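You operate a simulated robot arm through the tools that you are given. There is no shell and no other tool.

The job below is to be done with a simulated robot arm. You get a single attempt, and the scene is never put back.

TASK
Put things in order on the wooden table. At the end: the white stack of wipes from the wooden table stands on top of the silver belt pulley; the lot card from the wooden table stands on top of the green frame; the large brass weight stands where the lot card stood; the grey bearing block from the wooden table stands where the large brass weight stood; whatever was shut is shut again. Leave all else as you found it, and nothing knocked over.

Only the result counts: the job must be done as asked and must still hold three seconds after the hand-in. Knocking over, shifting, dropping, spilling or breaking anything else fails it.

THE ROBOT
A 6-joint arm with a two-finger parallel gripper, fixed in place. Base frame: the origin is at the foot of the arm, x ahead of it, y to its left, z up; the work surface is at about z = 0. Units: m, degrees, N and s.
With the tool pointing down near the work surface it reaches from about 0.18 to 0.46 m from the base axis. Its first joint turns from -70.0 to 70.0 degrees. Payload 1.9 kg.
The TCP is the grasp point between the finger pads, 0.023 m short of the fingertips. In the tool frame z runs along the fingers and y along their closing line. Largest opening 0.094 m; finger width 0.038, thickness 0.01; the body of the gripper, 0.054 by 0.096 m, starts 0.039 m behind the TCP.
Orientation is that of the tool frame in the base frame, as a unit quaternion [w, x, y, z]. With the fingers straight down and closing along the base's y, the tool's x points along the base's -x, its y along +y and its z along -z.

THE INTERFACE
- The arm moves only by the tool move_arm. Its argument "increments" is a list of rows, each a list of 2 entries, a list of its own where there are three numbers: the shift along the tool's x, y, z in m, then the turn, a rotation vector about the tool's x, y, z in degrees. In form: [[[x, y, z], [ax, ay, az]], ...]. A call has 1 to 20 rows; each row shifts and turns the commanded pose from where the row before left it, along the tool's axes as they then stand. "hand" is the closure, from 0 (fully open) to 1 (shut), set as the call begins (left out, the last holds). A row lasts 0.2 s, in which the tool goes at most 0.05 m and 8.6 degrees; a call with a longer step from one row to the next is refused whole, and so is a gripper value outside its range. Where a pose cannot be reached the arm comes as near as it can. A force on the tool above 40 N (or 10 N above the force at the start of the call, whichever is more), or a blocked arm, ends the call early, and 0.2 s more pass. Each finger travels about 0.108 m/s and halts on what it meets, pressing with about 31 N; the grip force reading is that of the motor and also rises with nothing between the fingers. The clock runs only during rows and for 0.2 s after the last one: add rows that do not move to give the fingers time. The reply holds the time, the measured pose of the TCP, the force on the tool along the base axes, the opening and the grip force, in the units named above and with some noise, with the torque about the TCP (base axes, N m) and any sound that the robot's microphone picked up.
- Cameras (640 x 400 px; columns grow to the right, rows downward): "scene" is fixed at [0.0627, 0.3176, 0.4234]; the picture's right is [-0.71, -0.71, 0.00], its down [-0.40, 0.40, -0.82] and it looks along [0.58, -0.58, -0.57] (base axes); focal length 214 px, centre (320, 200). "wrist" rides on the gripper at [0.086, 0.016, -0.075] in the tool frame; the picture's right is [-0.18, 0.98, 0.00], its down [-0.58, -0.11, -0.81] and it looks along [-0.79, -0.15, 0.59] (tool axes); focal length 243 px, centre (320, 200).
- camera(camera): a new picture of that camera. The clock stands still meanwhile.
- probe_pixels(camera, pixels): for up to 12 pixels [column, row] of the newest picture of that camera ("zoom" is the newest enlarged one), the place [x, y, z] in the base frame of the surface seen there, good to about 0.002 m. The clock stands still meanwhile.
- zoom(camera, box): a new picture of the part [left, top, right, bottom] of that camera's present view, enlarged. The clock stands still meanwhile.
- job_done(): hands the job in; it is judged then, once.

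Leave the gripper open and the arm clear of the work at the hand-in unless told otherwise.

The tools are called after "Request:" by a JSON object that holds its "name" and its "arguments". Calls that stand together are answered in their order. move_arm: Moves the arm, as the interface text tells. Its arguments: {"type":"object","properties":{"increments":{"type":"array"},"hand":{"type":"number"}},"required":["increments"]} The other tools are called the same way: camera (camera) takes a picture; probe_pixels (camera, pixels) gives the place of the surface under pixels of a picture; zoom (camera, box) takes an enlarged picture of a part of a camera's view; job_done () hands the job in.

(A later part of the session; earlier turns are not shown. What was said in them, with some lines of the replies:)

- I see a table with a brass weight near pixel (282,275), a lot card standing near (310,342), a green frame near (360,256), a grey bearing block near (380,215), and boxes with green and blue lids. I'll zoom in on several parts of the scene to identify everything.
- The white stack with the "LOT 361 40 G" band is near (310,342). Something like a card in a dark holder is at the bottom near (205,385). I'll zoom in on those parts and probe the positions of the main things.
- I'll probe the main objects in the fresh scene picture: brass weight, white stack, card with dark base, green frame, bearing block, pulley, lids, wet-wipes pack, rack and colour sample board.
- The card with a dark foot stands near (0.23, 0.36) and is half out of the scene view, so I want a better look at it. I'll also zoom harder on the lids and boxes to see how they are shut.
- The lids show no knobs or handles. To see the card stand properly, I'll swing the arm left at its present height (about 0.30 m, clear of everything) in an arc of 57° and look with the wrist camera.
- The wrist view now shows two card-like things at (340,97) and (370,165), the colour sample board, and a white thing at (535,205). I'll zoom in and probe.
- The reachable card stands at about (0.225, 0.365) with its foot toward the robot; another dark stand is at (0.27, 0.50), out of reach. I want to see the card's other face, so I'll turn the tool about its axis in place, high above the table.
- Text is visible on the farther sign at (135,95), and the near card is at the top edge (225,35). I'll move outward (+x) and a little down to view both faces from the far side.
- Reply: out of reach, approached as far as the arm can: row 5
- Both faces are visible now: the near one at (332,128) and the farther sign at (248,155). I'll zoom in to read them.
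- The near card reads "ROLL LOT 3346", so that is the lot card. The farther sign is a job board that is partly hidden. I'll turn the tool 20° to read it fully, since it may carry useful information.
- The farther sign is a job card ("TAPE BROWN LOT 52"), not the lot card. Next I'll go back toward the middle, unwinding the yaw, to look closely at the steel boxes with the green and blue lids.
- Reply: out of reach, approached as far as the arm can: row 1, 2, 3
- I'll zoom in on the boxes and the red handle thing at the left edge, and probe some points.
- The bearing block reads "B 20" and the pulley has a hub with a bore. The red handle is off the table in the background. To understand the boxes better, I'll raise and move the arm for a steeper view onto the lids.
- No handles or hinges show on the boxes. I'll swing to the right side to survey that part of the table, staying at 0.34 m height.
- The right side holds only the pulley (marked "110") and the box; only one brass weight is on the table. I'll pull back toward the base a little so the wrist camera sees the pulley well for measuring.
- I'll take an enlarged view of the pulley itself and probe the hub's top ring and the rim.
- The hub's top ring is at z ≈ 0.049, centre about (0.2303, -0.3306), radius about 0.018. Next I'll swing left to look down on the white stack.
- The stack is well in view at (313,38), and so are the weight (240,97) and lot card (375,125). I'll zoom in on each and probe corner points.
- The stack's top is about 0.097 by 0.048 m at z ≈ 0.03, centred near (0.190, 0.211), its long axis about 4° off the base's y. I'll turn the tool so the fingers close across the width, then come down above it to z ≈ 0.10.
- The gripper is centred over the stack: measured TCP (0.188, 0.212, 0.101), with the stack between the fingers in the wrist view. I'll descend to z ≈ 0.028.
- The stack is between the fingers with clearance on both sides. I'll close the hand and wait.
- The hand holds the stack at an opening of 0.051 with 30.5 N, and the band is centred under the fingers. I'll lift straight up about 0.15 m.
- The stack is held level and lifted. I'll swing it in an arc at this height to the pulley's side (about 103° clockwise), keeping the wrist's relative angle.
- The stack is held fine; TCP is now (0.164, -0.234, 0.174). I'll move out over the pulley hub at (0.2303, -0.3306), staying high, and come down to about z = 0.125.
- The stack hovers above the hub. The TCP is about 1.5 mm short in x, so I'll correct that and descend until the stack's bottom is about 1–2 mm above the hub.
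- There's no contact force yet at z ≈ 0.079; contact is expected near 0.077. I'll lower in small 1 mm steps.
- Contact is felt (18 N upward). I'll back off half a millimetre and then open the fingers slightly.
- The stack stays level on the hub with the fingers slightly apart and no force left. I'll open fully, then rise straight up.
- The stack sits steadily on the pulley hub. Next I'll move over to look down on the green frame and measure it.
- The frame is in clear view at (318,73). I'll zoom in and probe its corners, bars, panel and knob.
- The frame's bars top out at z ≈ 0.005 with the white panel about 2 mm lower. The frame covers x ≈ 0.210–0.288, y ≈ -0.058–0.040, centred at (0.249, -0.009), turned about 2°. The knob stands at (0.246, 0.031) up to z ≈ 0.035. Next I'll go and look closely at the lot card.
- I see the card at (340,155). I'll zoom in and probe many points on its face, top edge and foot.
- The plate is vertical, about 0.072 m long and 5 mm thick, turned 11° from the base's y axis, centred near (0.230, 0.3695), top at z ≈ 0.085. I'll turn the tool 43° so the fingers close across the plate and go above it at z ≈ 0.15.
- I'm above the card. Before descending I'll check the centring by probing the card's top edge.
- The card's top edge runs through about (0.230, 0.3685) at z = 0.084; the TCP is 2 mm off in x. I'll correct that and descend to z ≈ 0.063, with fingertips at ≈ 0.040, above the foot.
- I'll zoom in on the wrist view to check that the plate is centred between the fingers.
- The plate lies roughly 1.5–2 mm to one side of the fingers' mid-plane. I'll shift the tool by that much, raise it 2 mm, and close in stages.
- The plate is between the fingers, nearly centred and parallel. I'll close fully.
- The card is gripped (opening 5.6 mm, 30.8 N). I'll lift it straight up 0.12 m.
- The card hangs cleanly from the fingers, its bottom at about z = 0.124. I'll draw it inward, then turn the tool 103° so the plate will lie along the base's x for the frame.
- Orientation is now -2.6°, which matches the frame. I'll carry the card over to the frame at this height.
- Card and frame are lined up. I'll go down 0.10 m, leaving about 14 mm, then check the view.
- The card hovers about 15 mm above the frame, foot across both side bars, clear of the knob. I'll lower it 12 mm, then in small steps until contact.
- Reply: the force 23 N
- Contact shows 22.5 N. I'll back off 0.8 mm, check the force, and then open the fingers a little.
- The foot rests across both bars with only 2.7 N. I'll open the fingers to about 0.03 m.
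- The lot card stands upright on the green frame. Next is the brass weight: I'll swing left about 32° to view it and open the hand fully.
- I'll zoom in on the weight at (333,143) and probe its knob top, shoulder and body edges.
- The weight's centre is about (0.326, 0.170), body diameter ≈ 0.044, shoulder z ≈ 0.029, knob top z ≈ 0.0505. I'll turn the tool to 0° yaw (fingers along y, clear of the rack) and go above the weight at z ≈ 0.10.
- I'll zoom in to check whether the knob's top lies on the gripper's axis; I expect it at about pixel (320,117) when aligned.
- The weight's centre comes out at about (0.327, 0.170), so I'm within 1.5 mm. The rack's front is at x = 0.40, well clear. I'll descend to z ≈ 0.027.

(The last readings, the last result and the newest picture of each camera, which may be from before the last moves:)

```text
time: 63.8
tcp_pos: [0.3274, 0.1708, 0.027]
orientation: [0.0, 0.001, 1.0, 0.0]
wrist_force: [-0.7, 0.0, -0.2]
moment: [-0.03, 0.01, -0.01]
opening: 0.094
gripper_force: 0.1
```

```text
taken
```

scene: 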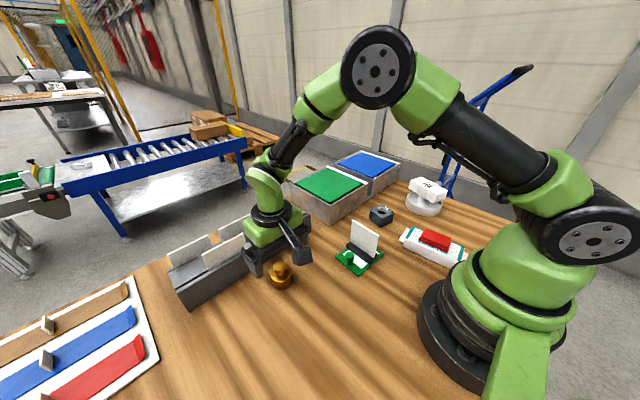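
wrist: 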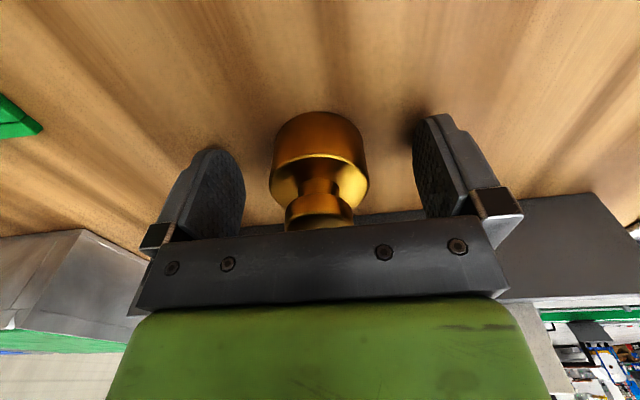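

The weight is between the fingers. I'll close the hand.

Request:
{"name": "move_arm", "arguments": {"increments": [[[0, 0, 0], [0, 0, 0]], [[0, 0, 0], [0, 0, 0]], [[0, 0, 0], [0, 0, 0]], [[0, 0, 0], [0, 0, 0]]], "hand": 1}}

Request:
{"name": "move_arm", "arguments": {"increments": [[[0, 0, -0.005], [0, 0, 0]], [[0, 0, -0.015], [0, 0, 0]], [[0, 0, 0], [0, 0, 0]]]}}

Request:
{"name": "camera", "arguments": {"camera": "wrist"}}

```text
time: 64.8
tcp_pos: [0.3278, 0.171, 0.0261]
orientation: [0.0, 0.0, 1.0, 0.0]
wrist_force: [-0.3, -1.5, -0.1]
moment: [-0.09, -0.08, -0.05]
opening: 0.047
gripper_force: 31.0
```

```text
time: 65.6
tcp_pos: [0.3279, 0.17, 0.0468]
orientation: [0.0, 0.001, 1.0, 0.001]
wrist_force: [-0.1, -0.6, -5.5]
moment: [-0.01, -0.02, 0.01]
opening: 0.0469
gripper_force: 30.6
```

```text
taken
```

wrist: 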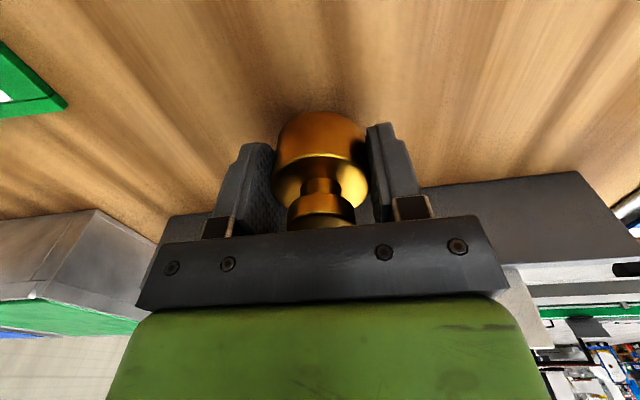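

The weight lifts cleanly (about 5.5 N). I'll raise it further, then swing and extend to above where the lot card stood (0.230, 0.369).

Request:
{"name": "move_arm", "arguments": {"increments": [[[0, 0, -0.035], [0, 0, 0]], [[0, 0, -0.035], [0, 0, 0]], [[0, 0, -0.035], [0, 0, 0]], [[0.02008, 0.03402, 0], [0, 0, -6.12]], [[0.02008, 0.03402, 0], [0, 0, -6.12]], [[0.02008, 0.03402, 0], [0, 0, -6.12]], [[0.02008, 0.03402, 0], [0, 0, -6.12]], [[0.02008, 0.03402, 0], [0, 0, -6.12]], [[-0.0192, 0.01, 0], [0, 0, 0]], [[-0.0192, 0.01, 0], [0, 0, 0]], [[-0.0192, 0.01, 0], [0, 0, 0]], [[0, 0, 0], [0, 0, 0]]]}}

Request:
{"name": "move_arm", "arguments": {"increments": [[[0, 0, 0], [0, 0, 0]]]}}

Request:
{"name": "camera", "arguments": {"camera": "wrist"}}

Request:
{"name": "camera", "arguments": {"camera": "scene"}}

```text
time: 68.2
tcp_pos: [0.2291, 0.368, 0.1513]
orientation: [0.0, -0.262, 0.965, 0.0]
wrist_force: [0.1, 0.5, -5.0]
moment: [-0.03, 0.01, -0.01]
opening: 0.0472
gripper_force: 31.0
```

```text
time: 68.6
tcp_pos: [0.229, 0.3689, 0.1517]
orientation: [0.0, -0.263, 0.965, 0.0]
wrist_force: [-0.5, 0.4, -5.7]
moment: [-0.03, 0.0, 0.01]
opening: 0.0471
gripper_force: 30.7
```

```text
taken
```

wrist: 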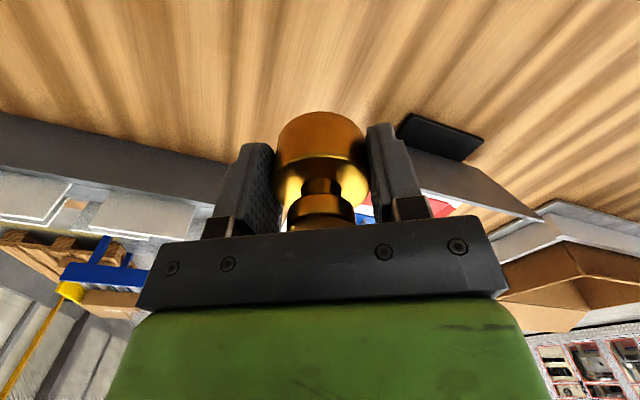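

```text
taken
```

scene: 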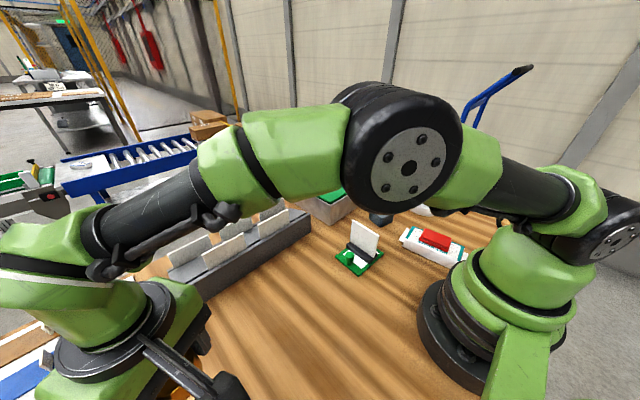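

I'm above the card's old place at (0.229, 0.3685). The weight's base will touch the table when the TCP is at ≈ 0.0265, so I'll go down 0.115 m first.

Request:
{"name": "move_arm", "arguments": {"increments": [[[0, 0, 0.035], [0, 0, 0]], [[0, 0, 0.035], [0, 0, 0]], [[0, 0, 0.03], [0, 0, 0]], [[0, 0, 0.015], [0, 0, 0]], [[0, 0, 0], [0, 0, 0]]]}}

Request:
{"name": "move_arm", "arguments": {"increments": [[[0, 0, 0], [0, 0, 0]]]}}

```text
time: 69.8
tcp_pos: [0.2295, 0.3682, 0.0374]
orientation: [0.0, -0.262, 0.965, 0.0]
wrist_force: [-1.2, -0.6, -4.9]
moment: [0.0, 0.0, 0.01]
opening: 0.0469
gripper_force: 31.3
```

```text
time: 70.2
tcp_pos: [0.2302, 0.3677, 0.0383]
orientation: [-0.001, -0.263, 0.965, 0.0]
wrist_force: [-0.4, -1.2, -5.4]
moment: [-0.01, 0.02, -0.03]
opening: 0.0469
gripper_force: 30.7
```

Now at z ≈ 0.038. I'll lower another 9 mm, then in 1 mm steps to feel the table.

Request:
{"name": "move_arm", "arguments": {"increments": [[[0, 0, 0.006], [0, 0, 0]], [[0, 0, 0.003], [0, 0, 0]], [[0, 0, 0.001], [0, 0, 0]], [[0, 0, 0], [0, 0, 0]]]}}

Request:
{"name": "move_arm", "arguments": {"increments": [[[0, 0, 0.0007], [0, 0, 0]], [[0, 0, 0], [0, 0, 0]]]}}

```text
time: 71.2
tcp_pos: [0.2298, 0.3689, 0.0271]
orientation: [0.001, -0.263, 0.965, 0.0]
wrist_force: [-1.9, -1.4, -0.1]
moment: [-0.15, 0.04, -0.04]
opening: 0.0466
gripper_force: 30.9
```

```text
time: 71.8
tcp_pos: [0.2302, 0.3679, 0.0268]
orientation: [0.001, -0.263, 0.965, 0.002]
wrist_force: [-5.5, -6.7, 17.5]
moment: [-0.34, 0.18, -0.07]
opening: 0.0471
gripper_force: 30.5
```

The weight is firmly on the table. I'll back off 0.6 mm, open slightly, then fully, then rise.

Request:
{"name": "move_arm", "arguments": {"increments": [[[0, 0, -0.0006], [0, 0, 0]], [[0, 0, 0], [0, 0, 0]]]}}

Request:
{"name": "move_arm", "arguments": {"increments": [[[0, 0, 0], [0, 0, 0]], [[0, 0, 0], [0, 0, 0]]], "hand": 0.42}}

Request:
{"name": "move_arm", "arguments": {"increments": [[[0, 0, 0], [0, 0, 0]], [[0, 0, 0], [0, 0, 0]]], "hand": 0}}

Request:
{"name": "camera", "arguments": {"camera": "wrist"}}

```text
time: 72.4
tcp_pos: [0.2299, 0.3683, 0.0274]
orientation: [0.0, -0.263, 0.965, 0.0]
wrist_force: [0.4, 2.4, -0.7]
moment: [0.18, 0.08, -0.04]
opening: 0.0468
gripper_force: 30.9
```

```text
time: 73.0
tcp_pos: [0.2291, 0.3683, 0.0258]
orientation: [0.0, -0.263, 0.965, 0.0]
wrist_force: [-0.3, 1.1, -0.9]
moment: [0.02, 0.01, -0.03]
opening: 0.0545
gripper_force: 0.1
```

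```text
time: 73.6
tcp_pos: [0.2295, 0.3673, 0.0275]
orientation: [0.0, -0.263, 0.965, 0.0]
wrist_force: [0.3, 0.2, -0.2]
moment: [0.0, -0.02, 0.02]
opening: 0.0942
gripper_force: 0.1
```

```text
taken
```

wrist: 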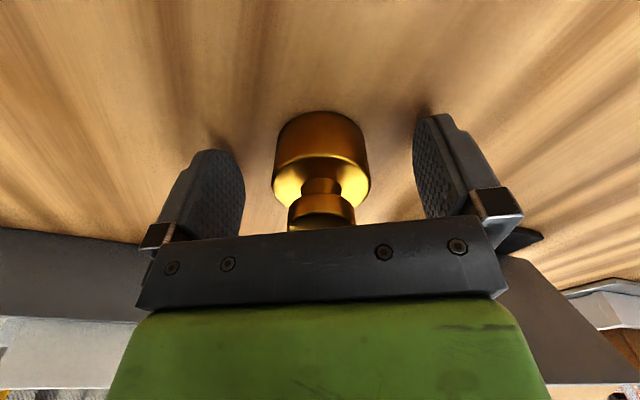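

The weight stands free between the open fingers. I'll rise straight up and draw inward, then swing to the bearing block.

Request:
{"name": "move_arm", "arguments": {"increments": [[[0, 0, -0.02], [0, 0, 0]], [[0, 0, -0.04], [0, 0, 0]], [[0, 0, -0.045], [0, 0, 0]], [[0, 0, -0.045], [0, 0, 0]], [[0.0399, -0.0208, 0], [0, 0, 0]], [[0.0399, -0.0208, 0], [0, 0, 0]], [[0.0399, -0.0208, 0], [0, 0, 0]], [[0.0399, -0.0208, 0], [0, 0, 0]], [[0, 0, 0], [0, 0, 0]]]}}

Request:
{"name": "camera", "arguments": {"camera": "wrist"}}

Request:
{"name": "camera", "arguments": {"camera": "scene"}}

```text
time: 75.6
tcp_pos: [0.135, 0.2152, 0.1771]
orientation: [0.001, -0.263, 0.965, 0.0]
wrist_force: [-0.2, 0.0, -0.6]
moment: [0.01, 0.01, 0.01]
opening: 0.0941
gripper_force: 0.1
```

```text
taken
```

wrist: 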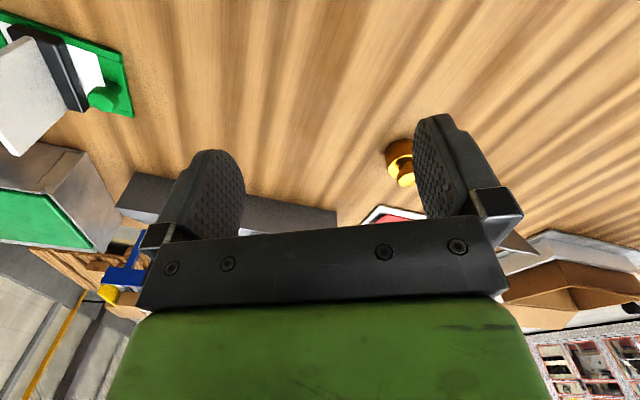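

```text
taken
```

scene: 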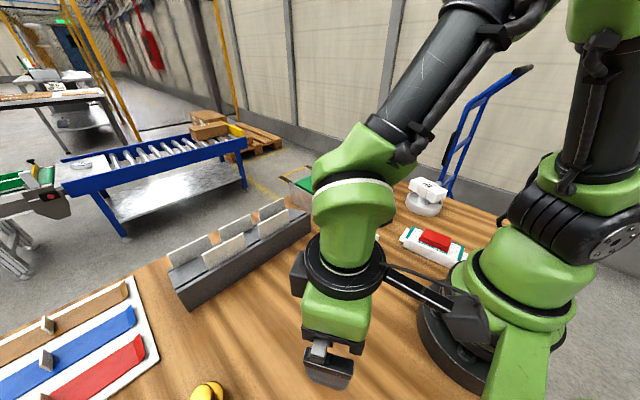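

The weight stands upright at the card's old place. Now I'll swing to the bearing block.

Request:
{"name": "move_arm", "arguments": {"increments": [[[-0.01425, -0.03283, 0], [0, 0, 8.05]], [[-0.01425, -0.03283, 0], [0, 0, 8.05]], [[-0.01425, -0.03283, 0], [0, 0, 8.05]], [[-0.01425, -0.03283, 0], [0, 0, 8.05]], [[-0.01425, -0.03283, 0], [0, 0, 8.05]], [[-0.01425, -0.03283, 0], [0, 0, 8.05]], [[-0.01425, -0.03283, 0], [0, 0, 8.05]], [[-0.01425, -0.03283, 0], [0, 0, 8.05]], [[-0.01425, -0.03283, 0], [0, 0, 8.05]], [[-0.01425, -0.03283, 0], [0, 0, 8.05]], [[-0.01425, -0.03283, 0], [0, 0, 8.05]], [[0, 0, 0], [0, 0, -6.9]], [[0, 0, 0], [0, 0, -6.9]], [[0, 0, 0], [0, 0, -6.9]], [[0, 0, 0], [0, 0, -6.9]], [[0, 0, 0], [0, 0, 0]]]}}

Request:
{"name": "camera", "arguments": {"camera": "wrist"}}

Request:
{"name": "zoom", "arguments": {"camera": "wrist", "box": [260, 60, 420, 180]}}

```text
time: 79.0
tcp_pos: [0.2197, -0.1297, 0.1757]
orientation: [0.0, 0.261, 0.965, 0.0]
wrist_force: [-0.1, -0.6, -0.5]
moment: [0.01, -0.01, -0.03]
opening: 0.0944
gripper_force: 0.1
```

```text
taken
```

wrist: 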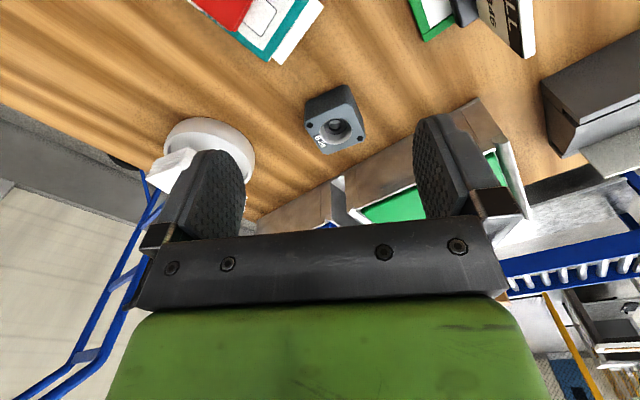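

```text
3.33 times, centred on (340, 120) of wrist
```

zoom: 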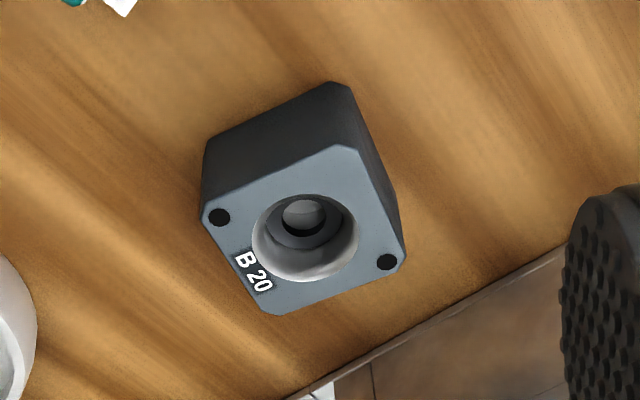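

The block sits at (335,118). I'll probe its top-face edges and corners to get centre and angle.

Request:
{"name": "probe_pixels", "arguments": {"camera": "wrist", "pixels": [[307, 119], [343, 105], [351, 108], [364, 134], [361, 140], [330, 152], [322, 150], [306, 126], [325, 112], [358, 121], [346, 146], [314, 138]]}}

Request:
{"name": "zoom", "arguments": {"camera": "wrist", "box": [290, 75, 380, 165]}}

```text
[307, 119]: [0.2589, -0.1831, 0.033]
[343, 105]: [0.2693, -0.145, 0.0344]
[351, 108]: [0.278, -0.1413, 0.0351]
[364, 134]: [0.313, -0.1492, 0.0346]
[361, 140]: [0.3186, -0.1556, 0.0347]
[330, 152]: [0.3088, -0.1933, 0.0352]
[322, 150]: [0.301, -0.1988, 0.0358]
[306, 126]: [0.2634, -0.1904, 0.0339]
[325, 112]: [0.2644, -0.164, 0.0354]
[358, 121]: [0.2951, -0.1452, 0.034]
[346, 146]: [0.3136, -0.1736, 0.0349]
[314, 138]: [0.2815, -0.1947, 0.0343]
```

```text
4.44 times, centred on (335, 120) of wrist
```

zoom: 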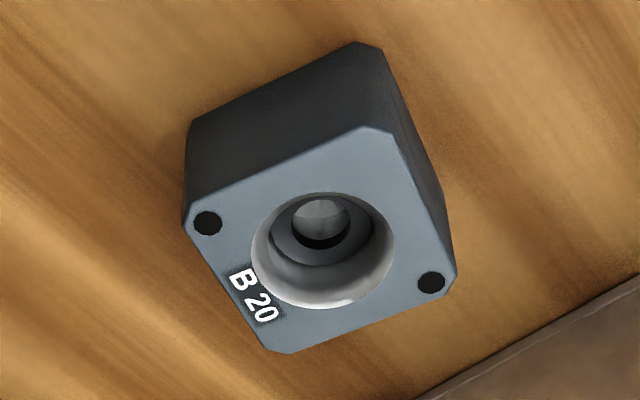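

The block's top is at z ≈ 0.035, about 0.051 m square, centred at (0.2887, -0.1695), turned about -13.8°. I'll set the tool to that yaw and move above it at z ≈ 0.10.

Request:
{"name": "move_arm", "arguments": {"increments": [[[0, 0, 0], [0, 0, -8.25]], [[0, 0, 0], [0, 0, -8.25]], [[-0.0255, -0.0074, 0.0252], [0, 0, 0]], [[-0.0255, -0.0074, 0.0252], [0, 0, 0]], [[-0.0255, -0.0074, 0.0252], [0, 0, 0]], [[0, 0, 0], [0, 0, 0]]]}}

Request:
{"name": "move_arm", "arguments": {"increments": [[[0, 0, 0], [0, 0, 0]]]}}

Request:
{"name": "camera", "arguments": {"camera": "wrist"}}

Request:
{"name": "zoom", "arguments": {"camera": "scene", "box": [330, 160, 450, 260]}}

```text
time: 80.4
tcp_pos: [0.2876, -0.1713, 0.1014]
orientation: [0.0, 0.121, 0.993, 0.0]
wrist_force: [0.5, -0.1, 0.9]
moment: [-0.02, -0.02, 0.01]
opening: 0.0939
gripper_force: 0.1
```

```text
time: 80.8
tcp_pos: [0.2874, -0.1705, 0.1018]
orientation: [0.0, 0.121, 0.993, 0.0]
wrist_force: [1.0, -0.2, 0.4]
moment: [0.01, -0.03, -0.01]
opening: 0.0937
gripper_force: 0.0
```

```text
taken
```

wrist: 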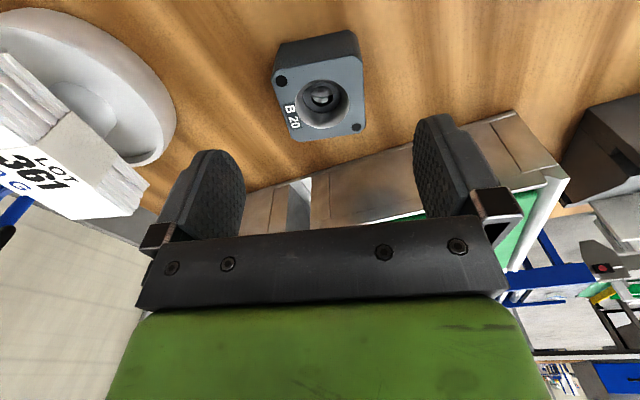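

```text
4.00 times, centred on (390, 210) of scene
```

zoom: 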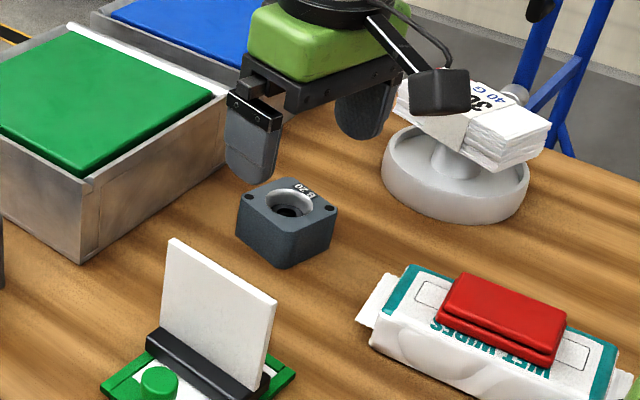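

The block is centred under the gripper. I'll apply a 1 mm correction and descend to z ≈ 0.027.

Request:
{"name": "move_arm", "arguments": {"increments": [[[-0.0009, 0.0012, 0.03], [0, 0, 0]], [[0, 0, 0.025], [0, 0, 0]], [[0, 0, 0.0195], [0, 0, 0]], [[0, 0, 0], [0, 0, 0]]]}}

Request:
{"name": "camera", "arguments": {"camera": "wrist"}}

```text
time: 81.8
tcp_pos: [0.2892, -0.1709, 0.0285]
orientation: [0.001, 0.122, 0.993, 0.0]
wrist_force: [0.2, 0.3, -0.8]
moment: [0.0, -0.01, -0.01]
opening: 0.094
gripper_force: 0.1
```

```text
taken
```

wrist: 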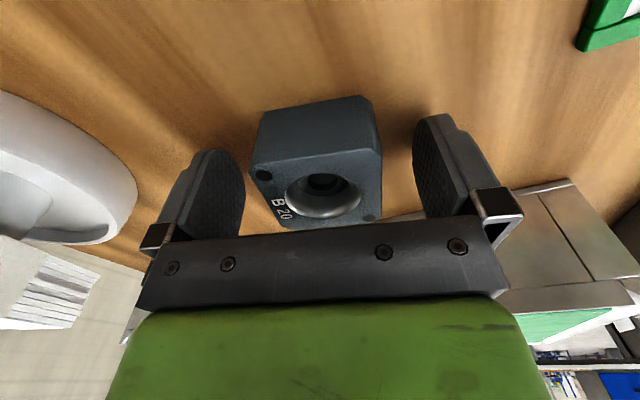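

The block lies between the fingers with room on both sides. I'll close the hand and lift a little to check.

Request:
{"name": "move_arm", "arguments": {"increments": [[[0, 0, 0], [0, 0, 0]], [[0, 0, 0], [0, 0, 0]], [[0, 0, 0], [0, 0, 0]], [[0, 0, 0], [0, 0, 0]]], "hand": 1}}

Request:
{"name": "move_arm", "arguments": {"increments": [[[0, 0, -0.005], [0, 0, 0]], [[0, 0, -0.015], [0, 0, 0]], [[0, 0, 0], [0, 0, 0]]]}}

Request:
{"name": "camera", "arguments": {"camera": "wrist"}}

```text
time: 82.8
tcp_pos: [0.2881, -0.1707, 0.0275]
orientation: [0.001, 0.121, 0.993, 0.0]
wrist_force: [1.0, 0.4, 0.0]
moment: [-0.06, 0.02, 0.04]
opening: 0.0538
gripper_force: 30.7
```

```text
time: 83.6
tcp_pos: [0.2883, -0.1699, 0.0477]
orientation: [0.0, 0.12, 0.993, 0.0]
wrist_force: [0.1, 0.3, -4.7]
moment: [-0.02, 0.02, -0.01]
opening: 0.0538
gripper_force: 30.5
```

```text
taken
```

wrist: 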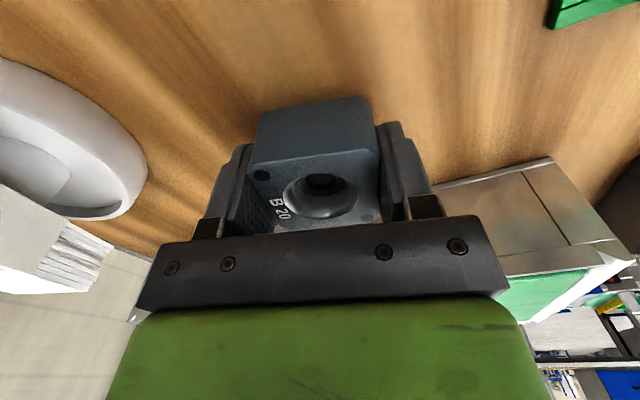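

The block is held (about 4.7 N). I'll lift it to about z = 0.19 and carry it straight across to above the weight's old place (0.327, 0.170).

Request:
{"name": "move_arm", "arguments": {"increments": [[[0, 0, -0.035], [0, 0, 0]], [[0, 0, -0.035], [0, 0, 0]], [[0, 0, -0.035], [0, 0, 0]], [[0, 0, -0.035], [0, 0, 0]], [[0.00486, 0.0377, 0], [0, 0, 0]], [[0.00486, 0.0377, 0], [0, 0, 0]], [[0.00486, 0.0377, 0], [0, 0, 0]], [[0.00486, 0.0377, 0], [0, 0, 0]], [[0.00486, 0.0377, 0], [0, 0, 0]], [[0.00486, 0.0377, 0], [0, 0, 0]], [[0.00486, 0.0377, 0], [0, 0, 0]], [[0.00486, 0.0377, 0], [0, 0, 0]], [[0.00486, 0.0377, 0], [0, 0, 0]], [[0, 0, 0], [0, 0, 0]]]}}

Request:
{"name": "move_arm", "arguments": {"increments": [[[0, 0, 0], [0, 0, 0]]]}}

Request:
{"name": "camera", "arguments": {"camera": "wrist"}}

Request:
{"name": "camera", "arguments": {"camera": "scene"}}

```text
time: 86.6
tcp_pos: [0.3258, 0.171, 0.1869]
orientation: [0.0, 0.121, 0.993, 0.001]
wrist_force: [-0.1, 0.2, -4.8]
moment: [-0.01, 0.02, -0.01]
opening: 0.0544
gripper_force: 30.6
```

```text
time: 87.0
tcp_pos: [0.3266, 0.1711, 0.1875]
orientation: [0.0, 0.121, 0.993, 0.0]
wrist_force: [-0.4, 0.9, -4.6]
moment: [0.0, 0.02, 0.01]
opening: 0.0538
gripper_force: 30.9
```

```text
taken
```

wrist: 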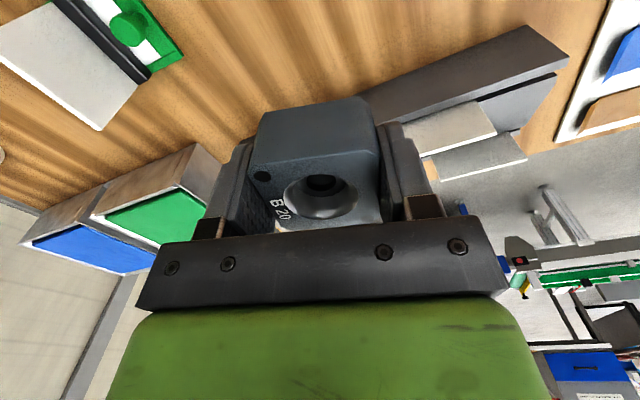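

```text
taken
```

scene: 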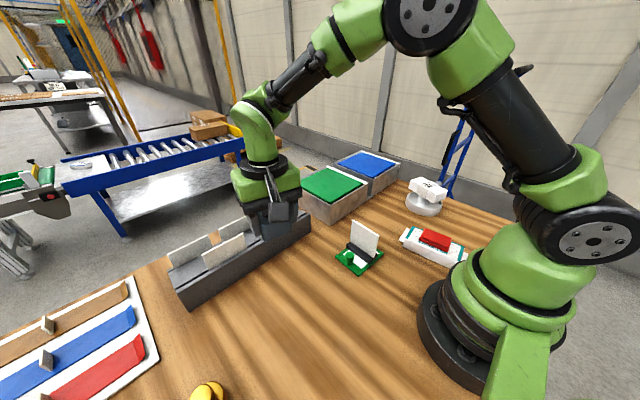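

I'm above the target. I'll descend 0.148 m to about z = 0.039, then feel for the table.

Request:
{"name": "move_arm", "arguments": {"increments": [[[0, 0, 0.04], [0, 0, 0]], [[0, 0, 0.04], [0, 0, 0]], [[0, 0, 0.035], [0, 0, 0]], [[0, 0, 0.02], [0, 0, 0]], [[0, 0, 0.013], [0, 0, 0]], [[0, 0, 0], [0, 0, 0]]]}}

Request:
{"name": "move_arm", "arguments": {"increments": [[[0, 0, 0], [0, 0, 0]]]}}

```text
time: 88.4
tcp_pos: [0.3274, 0.1701, 0.0391]
orientation: [0.001, 0.121, 0.993, 0.001]
wrist_force: [0.1, -0.1, -4.4]
moment: [0.04, 0.01, 0.01]
opening: 0.0538
gripper_force: 31.6
```

```text
time: 88.8
tcp_pos: [0.3286, 0.1712, 0.0396]
orientation: [0.0, 0.12, 0.993, 0.001]
wrist_force: [0.6, 0.7, -4.6]
moment: [-0.02, 0.03, 0.02]
opening: 0.0538
gripper_force: 30.9
```

At z ≈ 0.039. I'll lower 10 mm, then 1 mm steps until the table is felt.

Request:
{"name": "move_arm", "arguments": {"increments": [[[0, 0, 0.006], [0, 0, 0]], [[0, 0, 0.004], [0, 0, 0]], [[0, 0, 0.001], [0, 0, 0]], [[0, 0, 0], [0, 0, 0]]]}}

Request:
{"name": "move_arm", "arguments": {"increments": [[[0, 0, 0.0007], [0, 0, 0]], [[0, 0, 0], [0, 0, 0]]]}}

```text
time: 89.8
tcp_pos: [0.3286, 0.1715, 0.0285]
orientation: [-0.001, 0.122, 0.993, 0.0]
wrist_force: [-4.1, 0.1, 9.7]
moment: [-0.42, 0.1, -0.18]
opening: 0.0541
gripper_force: 30.6
```

```text
time: 90.4
tcp_pos: [0.3293, 0.1703, 0.0282]
orientation: [0.002, 0.121, 0.993, 0.001]
wrist_force: [-5.4, -6.0, 26.7]
moment: [-0.45, 0.12, -0.07]
opening: 0.0539
gripper_force: 30.8
```

The block is on the table (26.7 N). I'll back off 1 mm, open slightly, then fully.

Request:
{"name": "move_arm", "arguments": {"increments": [[[0, 0, -0.001], [0, 0, 0]], [[0, 0, 0], [0, 0, 0]]]}}

Request:
{"name": "move_arm", "arguments": {"increments": [[[0, 0, 0], [0, 0, 0]], [[0, 0, 0], [0, 0, 0]]], "hand": 0.35}}

Request:
{"name": "move_arm", "arguments": {"increments": [[[0, 0, 0], [0, 0, 0]], [[0, 0, 0], [0, 0, 0]]], "hand": 0}}

Request:
{"name": "camera", "arguments": {"camera": "wrist"}}

```text
time: 91.0
tcp_pos: [0.3288, 0.1718, 0.0268]
orientation: [0.001, 0.12, 0.993, 0.001]
wrist_force: [3.0, -2.3, 5.6]
moment: [-0.04, -0.43, -0.09]
opening: 0.0539
gripper_force: 30.8
```

```text
time: 91.6
tcp_pos: [0.328, 0.1712, 0.0283]
orientation: [0.0, 0.122, 0.993, 0.0]
wrist_force: [-0.2, -0.6, 0.3]
moment: [0.0, -0.04, 0.02]
opening: 0.0612
gripper_force: 0.0
```

```text
time: 92.2
tcp_pos: [0.3279, 0.1707, 0.0265]
orientation: [0.001, 0.121, 0.993, 0.0]
wrist_force: [0.2, -0.2, -0.5]
moment: [0.01, -0.03, 0.02]
opening: 0.094
gripper_force: 0.0
```

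```text
taken
```

wrist: 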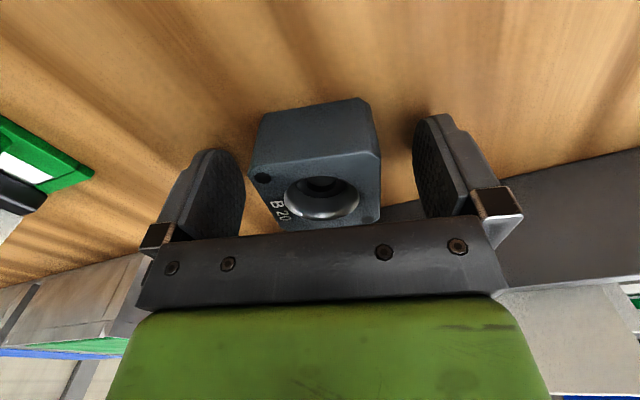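

The block stands free. I'll rise straight up, draw back toward the base and look at the whole scene.

Request:
{"name": "move_arm", "arguments": {"increments": [[[0, 0, -0.02], [0, 0, 0]], [[0, 0, -0.04], [0, 0, 0]], [[0, 0, -0.045], [0, 0, 0]], [[0, 0, -0.045], [0, 0, 0]], [[0, 0, -0.045], [0, 0, 0]], [[0, 0, -0.045], [0, 0, 0]], [[0.03, -0.02, 0], [0, 0, 0]], [[0.03, -0.02, 0], [0, 0, 0]], [[0, 0, 0], [0, 0, 0]]]}}

Request:
{"name": "camera", "arguments": {"camera": "scene"}}

Request:
{"name": "camera", "arguments": {"camera": "wrist"}}

```text
time: 94.2
tcp_pos: [0.2597, 0.1462, 0.2699]
orientation: [0.001, 0.121, 0.993, 0.0]
wrist_force: [0.0, -0.2, 0.6]
moment: [0.0, -0.02, -0.03]
opening: 0.0941
gripper_force: 0.1
```

```text
taken
```

scene: 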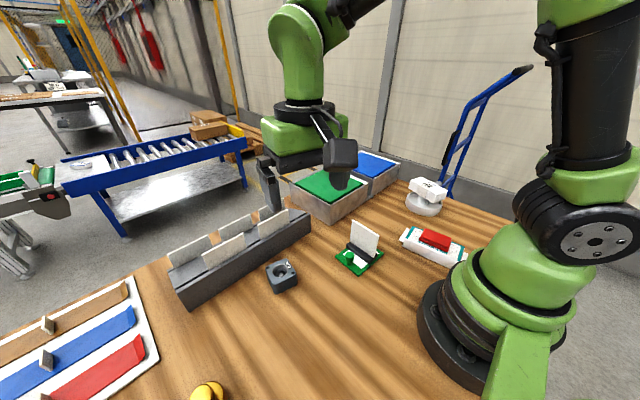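

```text
taken
```

wrist: 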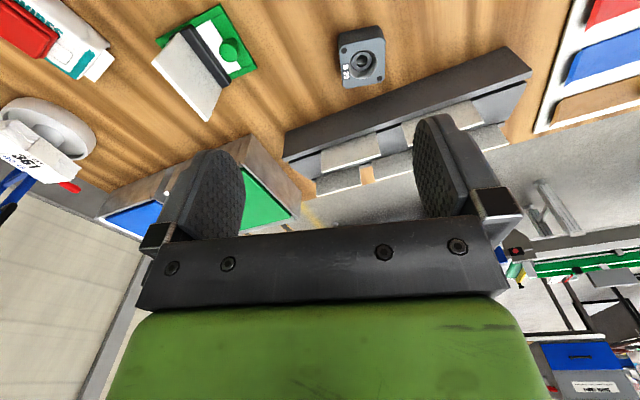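

All four pieces appear in place. I'll verify each with zooms and probes: block, card on frame, stack on pulley, weight.

Request:
{"name": "zoom", "arguments": {"camera": "scene", "box": [240, 210, 400, 310]}}

Request:
{"name": "zoom", "arguments": {"camera": "scene", "box": [390, 160, 486, 270]}}

Request:
{"name": "probe_pixels", "arguments": {"camera": "wrist", "pixels": [[343, 50], [381, 40], [350, 85], [382, 78], [230, 50], [215, 12], [253, 65], [160, 40], [225, 75], [195, 95], [45, 135], [75, 105]]}}

Request:
{"name": "probe_pixels", "arguments": {"camera": "scene", "pixels": [[430, 183], [423, 205], [350, 257], [336, 258], [383, 254], [358, 274], [405, 203], [440, 208], [200, 392], [214, 390], [435, 239], [310, 215]]}}

```text
4.00 times, centred on (320, 260) of scene
```

zoom: 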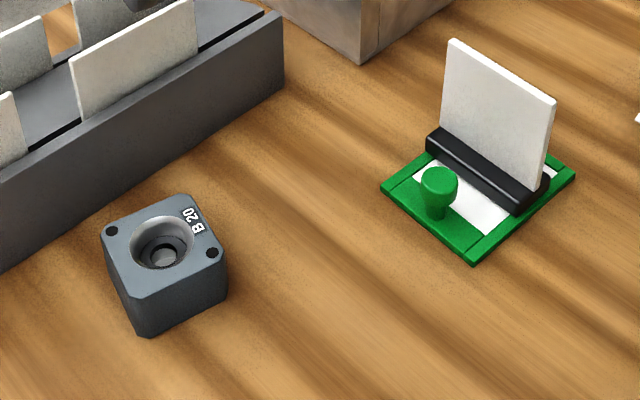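

```text
3.64 times, centred on (438, 215) of scene
```

zoom: 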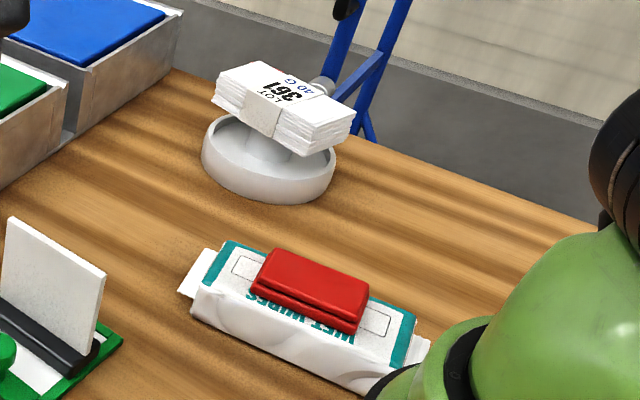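

```text
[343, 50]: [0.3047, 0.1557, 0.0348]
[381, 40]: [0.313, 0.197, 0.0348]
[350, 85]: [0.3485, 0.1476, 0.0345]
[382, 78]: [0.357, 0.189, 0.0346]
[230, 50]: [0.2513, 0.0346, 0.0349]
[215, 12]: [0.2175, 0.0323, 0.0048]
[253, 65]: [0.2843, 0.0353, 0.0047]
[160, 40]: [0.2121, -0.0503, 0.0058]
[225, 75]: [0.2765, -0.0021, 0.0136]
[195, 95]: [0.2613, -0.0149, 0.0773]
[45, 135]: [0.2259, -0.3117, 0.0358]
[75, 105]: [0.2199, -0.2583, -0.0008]
```

```text
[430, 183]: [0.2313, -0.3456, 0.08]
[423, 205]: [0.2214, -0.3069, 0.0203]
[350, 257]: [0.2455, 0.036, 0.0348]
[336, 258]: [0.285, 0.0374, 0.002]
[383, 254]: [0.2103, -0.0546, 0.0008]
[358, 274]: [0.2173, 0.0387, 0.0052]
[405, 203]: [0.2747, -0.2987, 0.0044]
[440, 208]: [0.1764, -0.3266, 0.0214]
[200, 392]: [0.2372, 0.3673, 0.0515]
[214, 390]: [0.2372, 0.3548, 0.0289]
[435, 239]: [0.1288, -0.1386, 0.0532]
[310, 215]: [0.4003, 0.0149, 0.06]
```

Probes confirm: block near (0.329, 0.171), frame and knob unmoved, pulley unmoved with the stack on its hub (top z ≈ 0.08), and the weight at the card's old place. No lids or boxes were opened. I'll park the arm back near its start pose, hand open, and take a final look.

Request:
{"name": "move_arm", "arguments": {"increments": [[[-0.0195, -0.0302, -0.0085], [0, 0, 0]], [[-0.0195, -0.0302, -0.0085], [0, 0, 0]], [[-0.0195, -0.0302, -0.0085], [0, 0, 0]], [[-0.0195, -0.0302, -0.0085], [0, 0, 0]], [[0, 0, 0], [0, 0, -6.95]], [[0, 0, 0], [0, 0, -6.95]], [[0, 0, 0], [0, 0, 0]], [[0, 0, 0], [0, 0, 0]]], "hand": 0}}

Request:
{"name": "camera", "arguments": {"camera": "scene"}}

Request:
{"name": "zoom", "arguments": {"camera": "scene", "box": [160, 340, 256, 400]}}

Request:
{"name": "camera", "arguments": {"camera": "wrist"}}

```text
time: 96.0
tcp_pos: [0.3066, 0.0119, 0.3026]
orientation: [0.0, 0.001, 1.0, 0.0]
wrist_force: [-0.3, 0.4, 0.0]
moment: [-0.01, 0.02, -0.01]
opening: 0.094
gripper_force: 0.0
```

```text
taken
```

scene: 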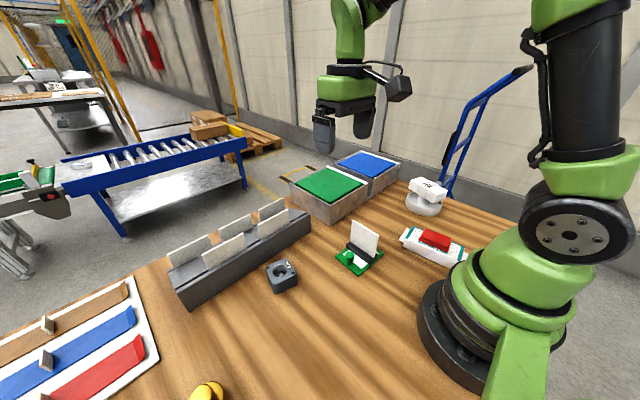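

```text
6.67 times, centred on (208, 370) of scene
```

zoom: 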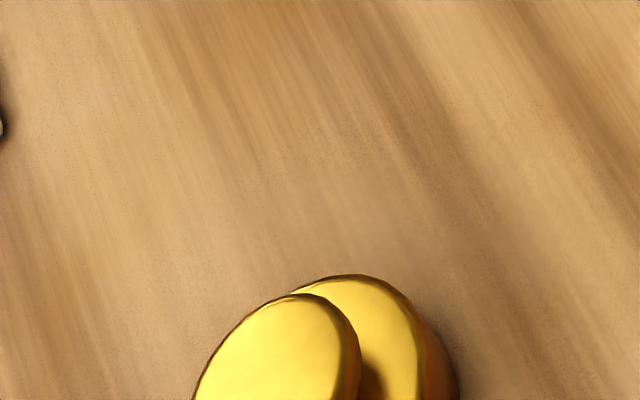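

```text
taken
```

wrist: 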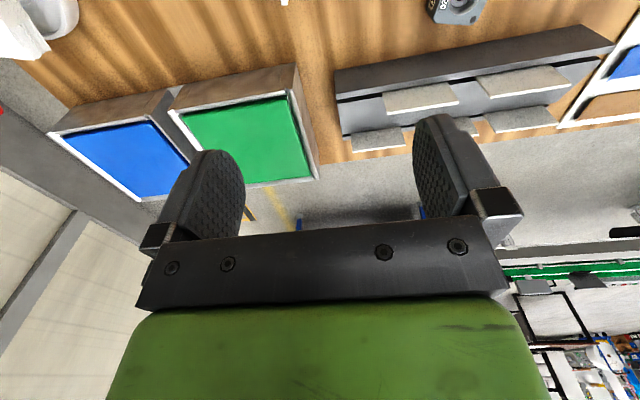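

Final check:
- The stack is on the pulley hub.
- The lot card stands on the green frame.
- The brass weight is upright at the card's old place.
- The bearing block is at the weight's old place.
- The boxes are still shut, the arm is parked and the hand is open.

I'm handing in the job.

Request:
{"name": "job_done", "arguments": {}}

```text
The job is handed in.
```

I moved all four pieces to where you asked and handed the job in. I haven't seen the verdict.

- **White stack of wipes:** it rests level on the raised hub of the silver belt pulley (the one marked 110), centred to within about 2 mm. The pulley did not shift.
- **Lot card ("ROLL LOT 3346"):** it stands upright on the green frame, with its foot resting across both side bars and clear of the knob. It is turned about 100° from how it stood before.
- **Large brass weight:** it stands where the lot card stood, at about (0.230, 0.368). It was the only brass weight I could see, so I took it to be the large one.
- **Grey bearing block ("B 20"):** it stands where the weight stood, within about 4 mm.

I opened nothing. The boxes with the green and blue lids and the wet-wipes pack are as I found them. I saw nothing knocked over, and the arm is back near its start pose with the hand open.
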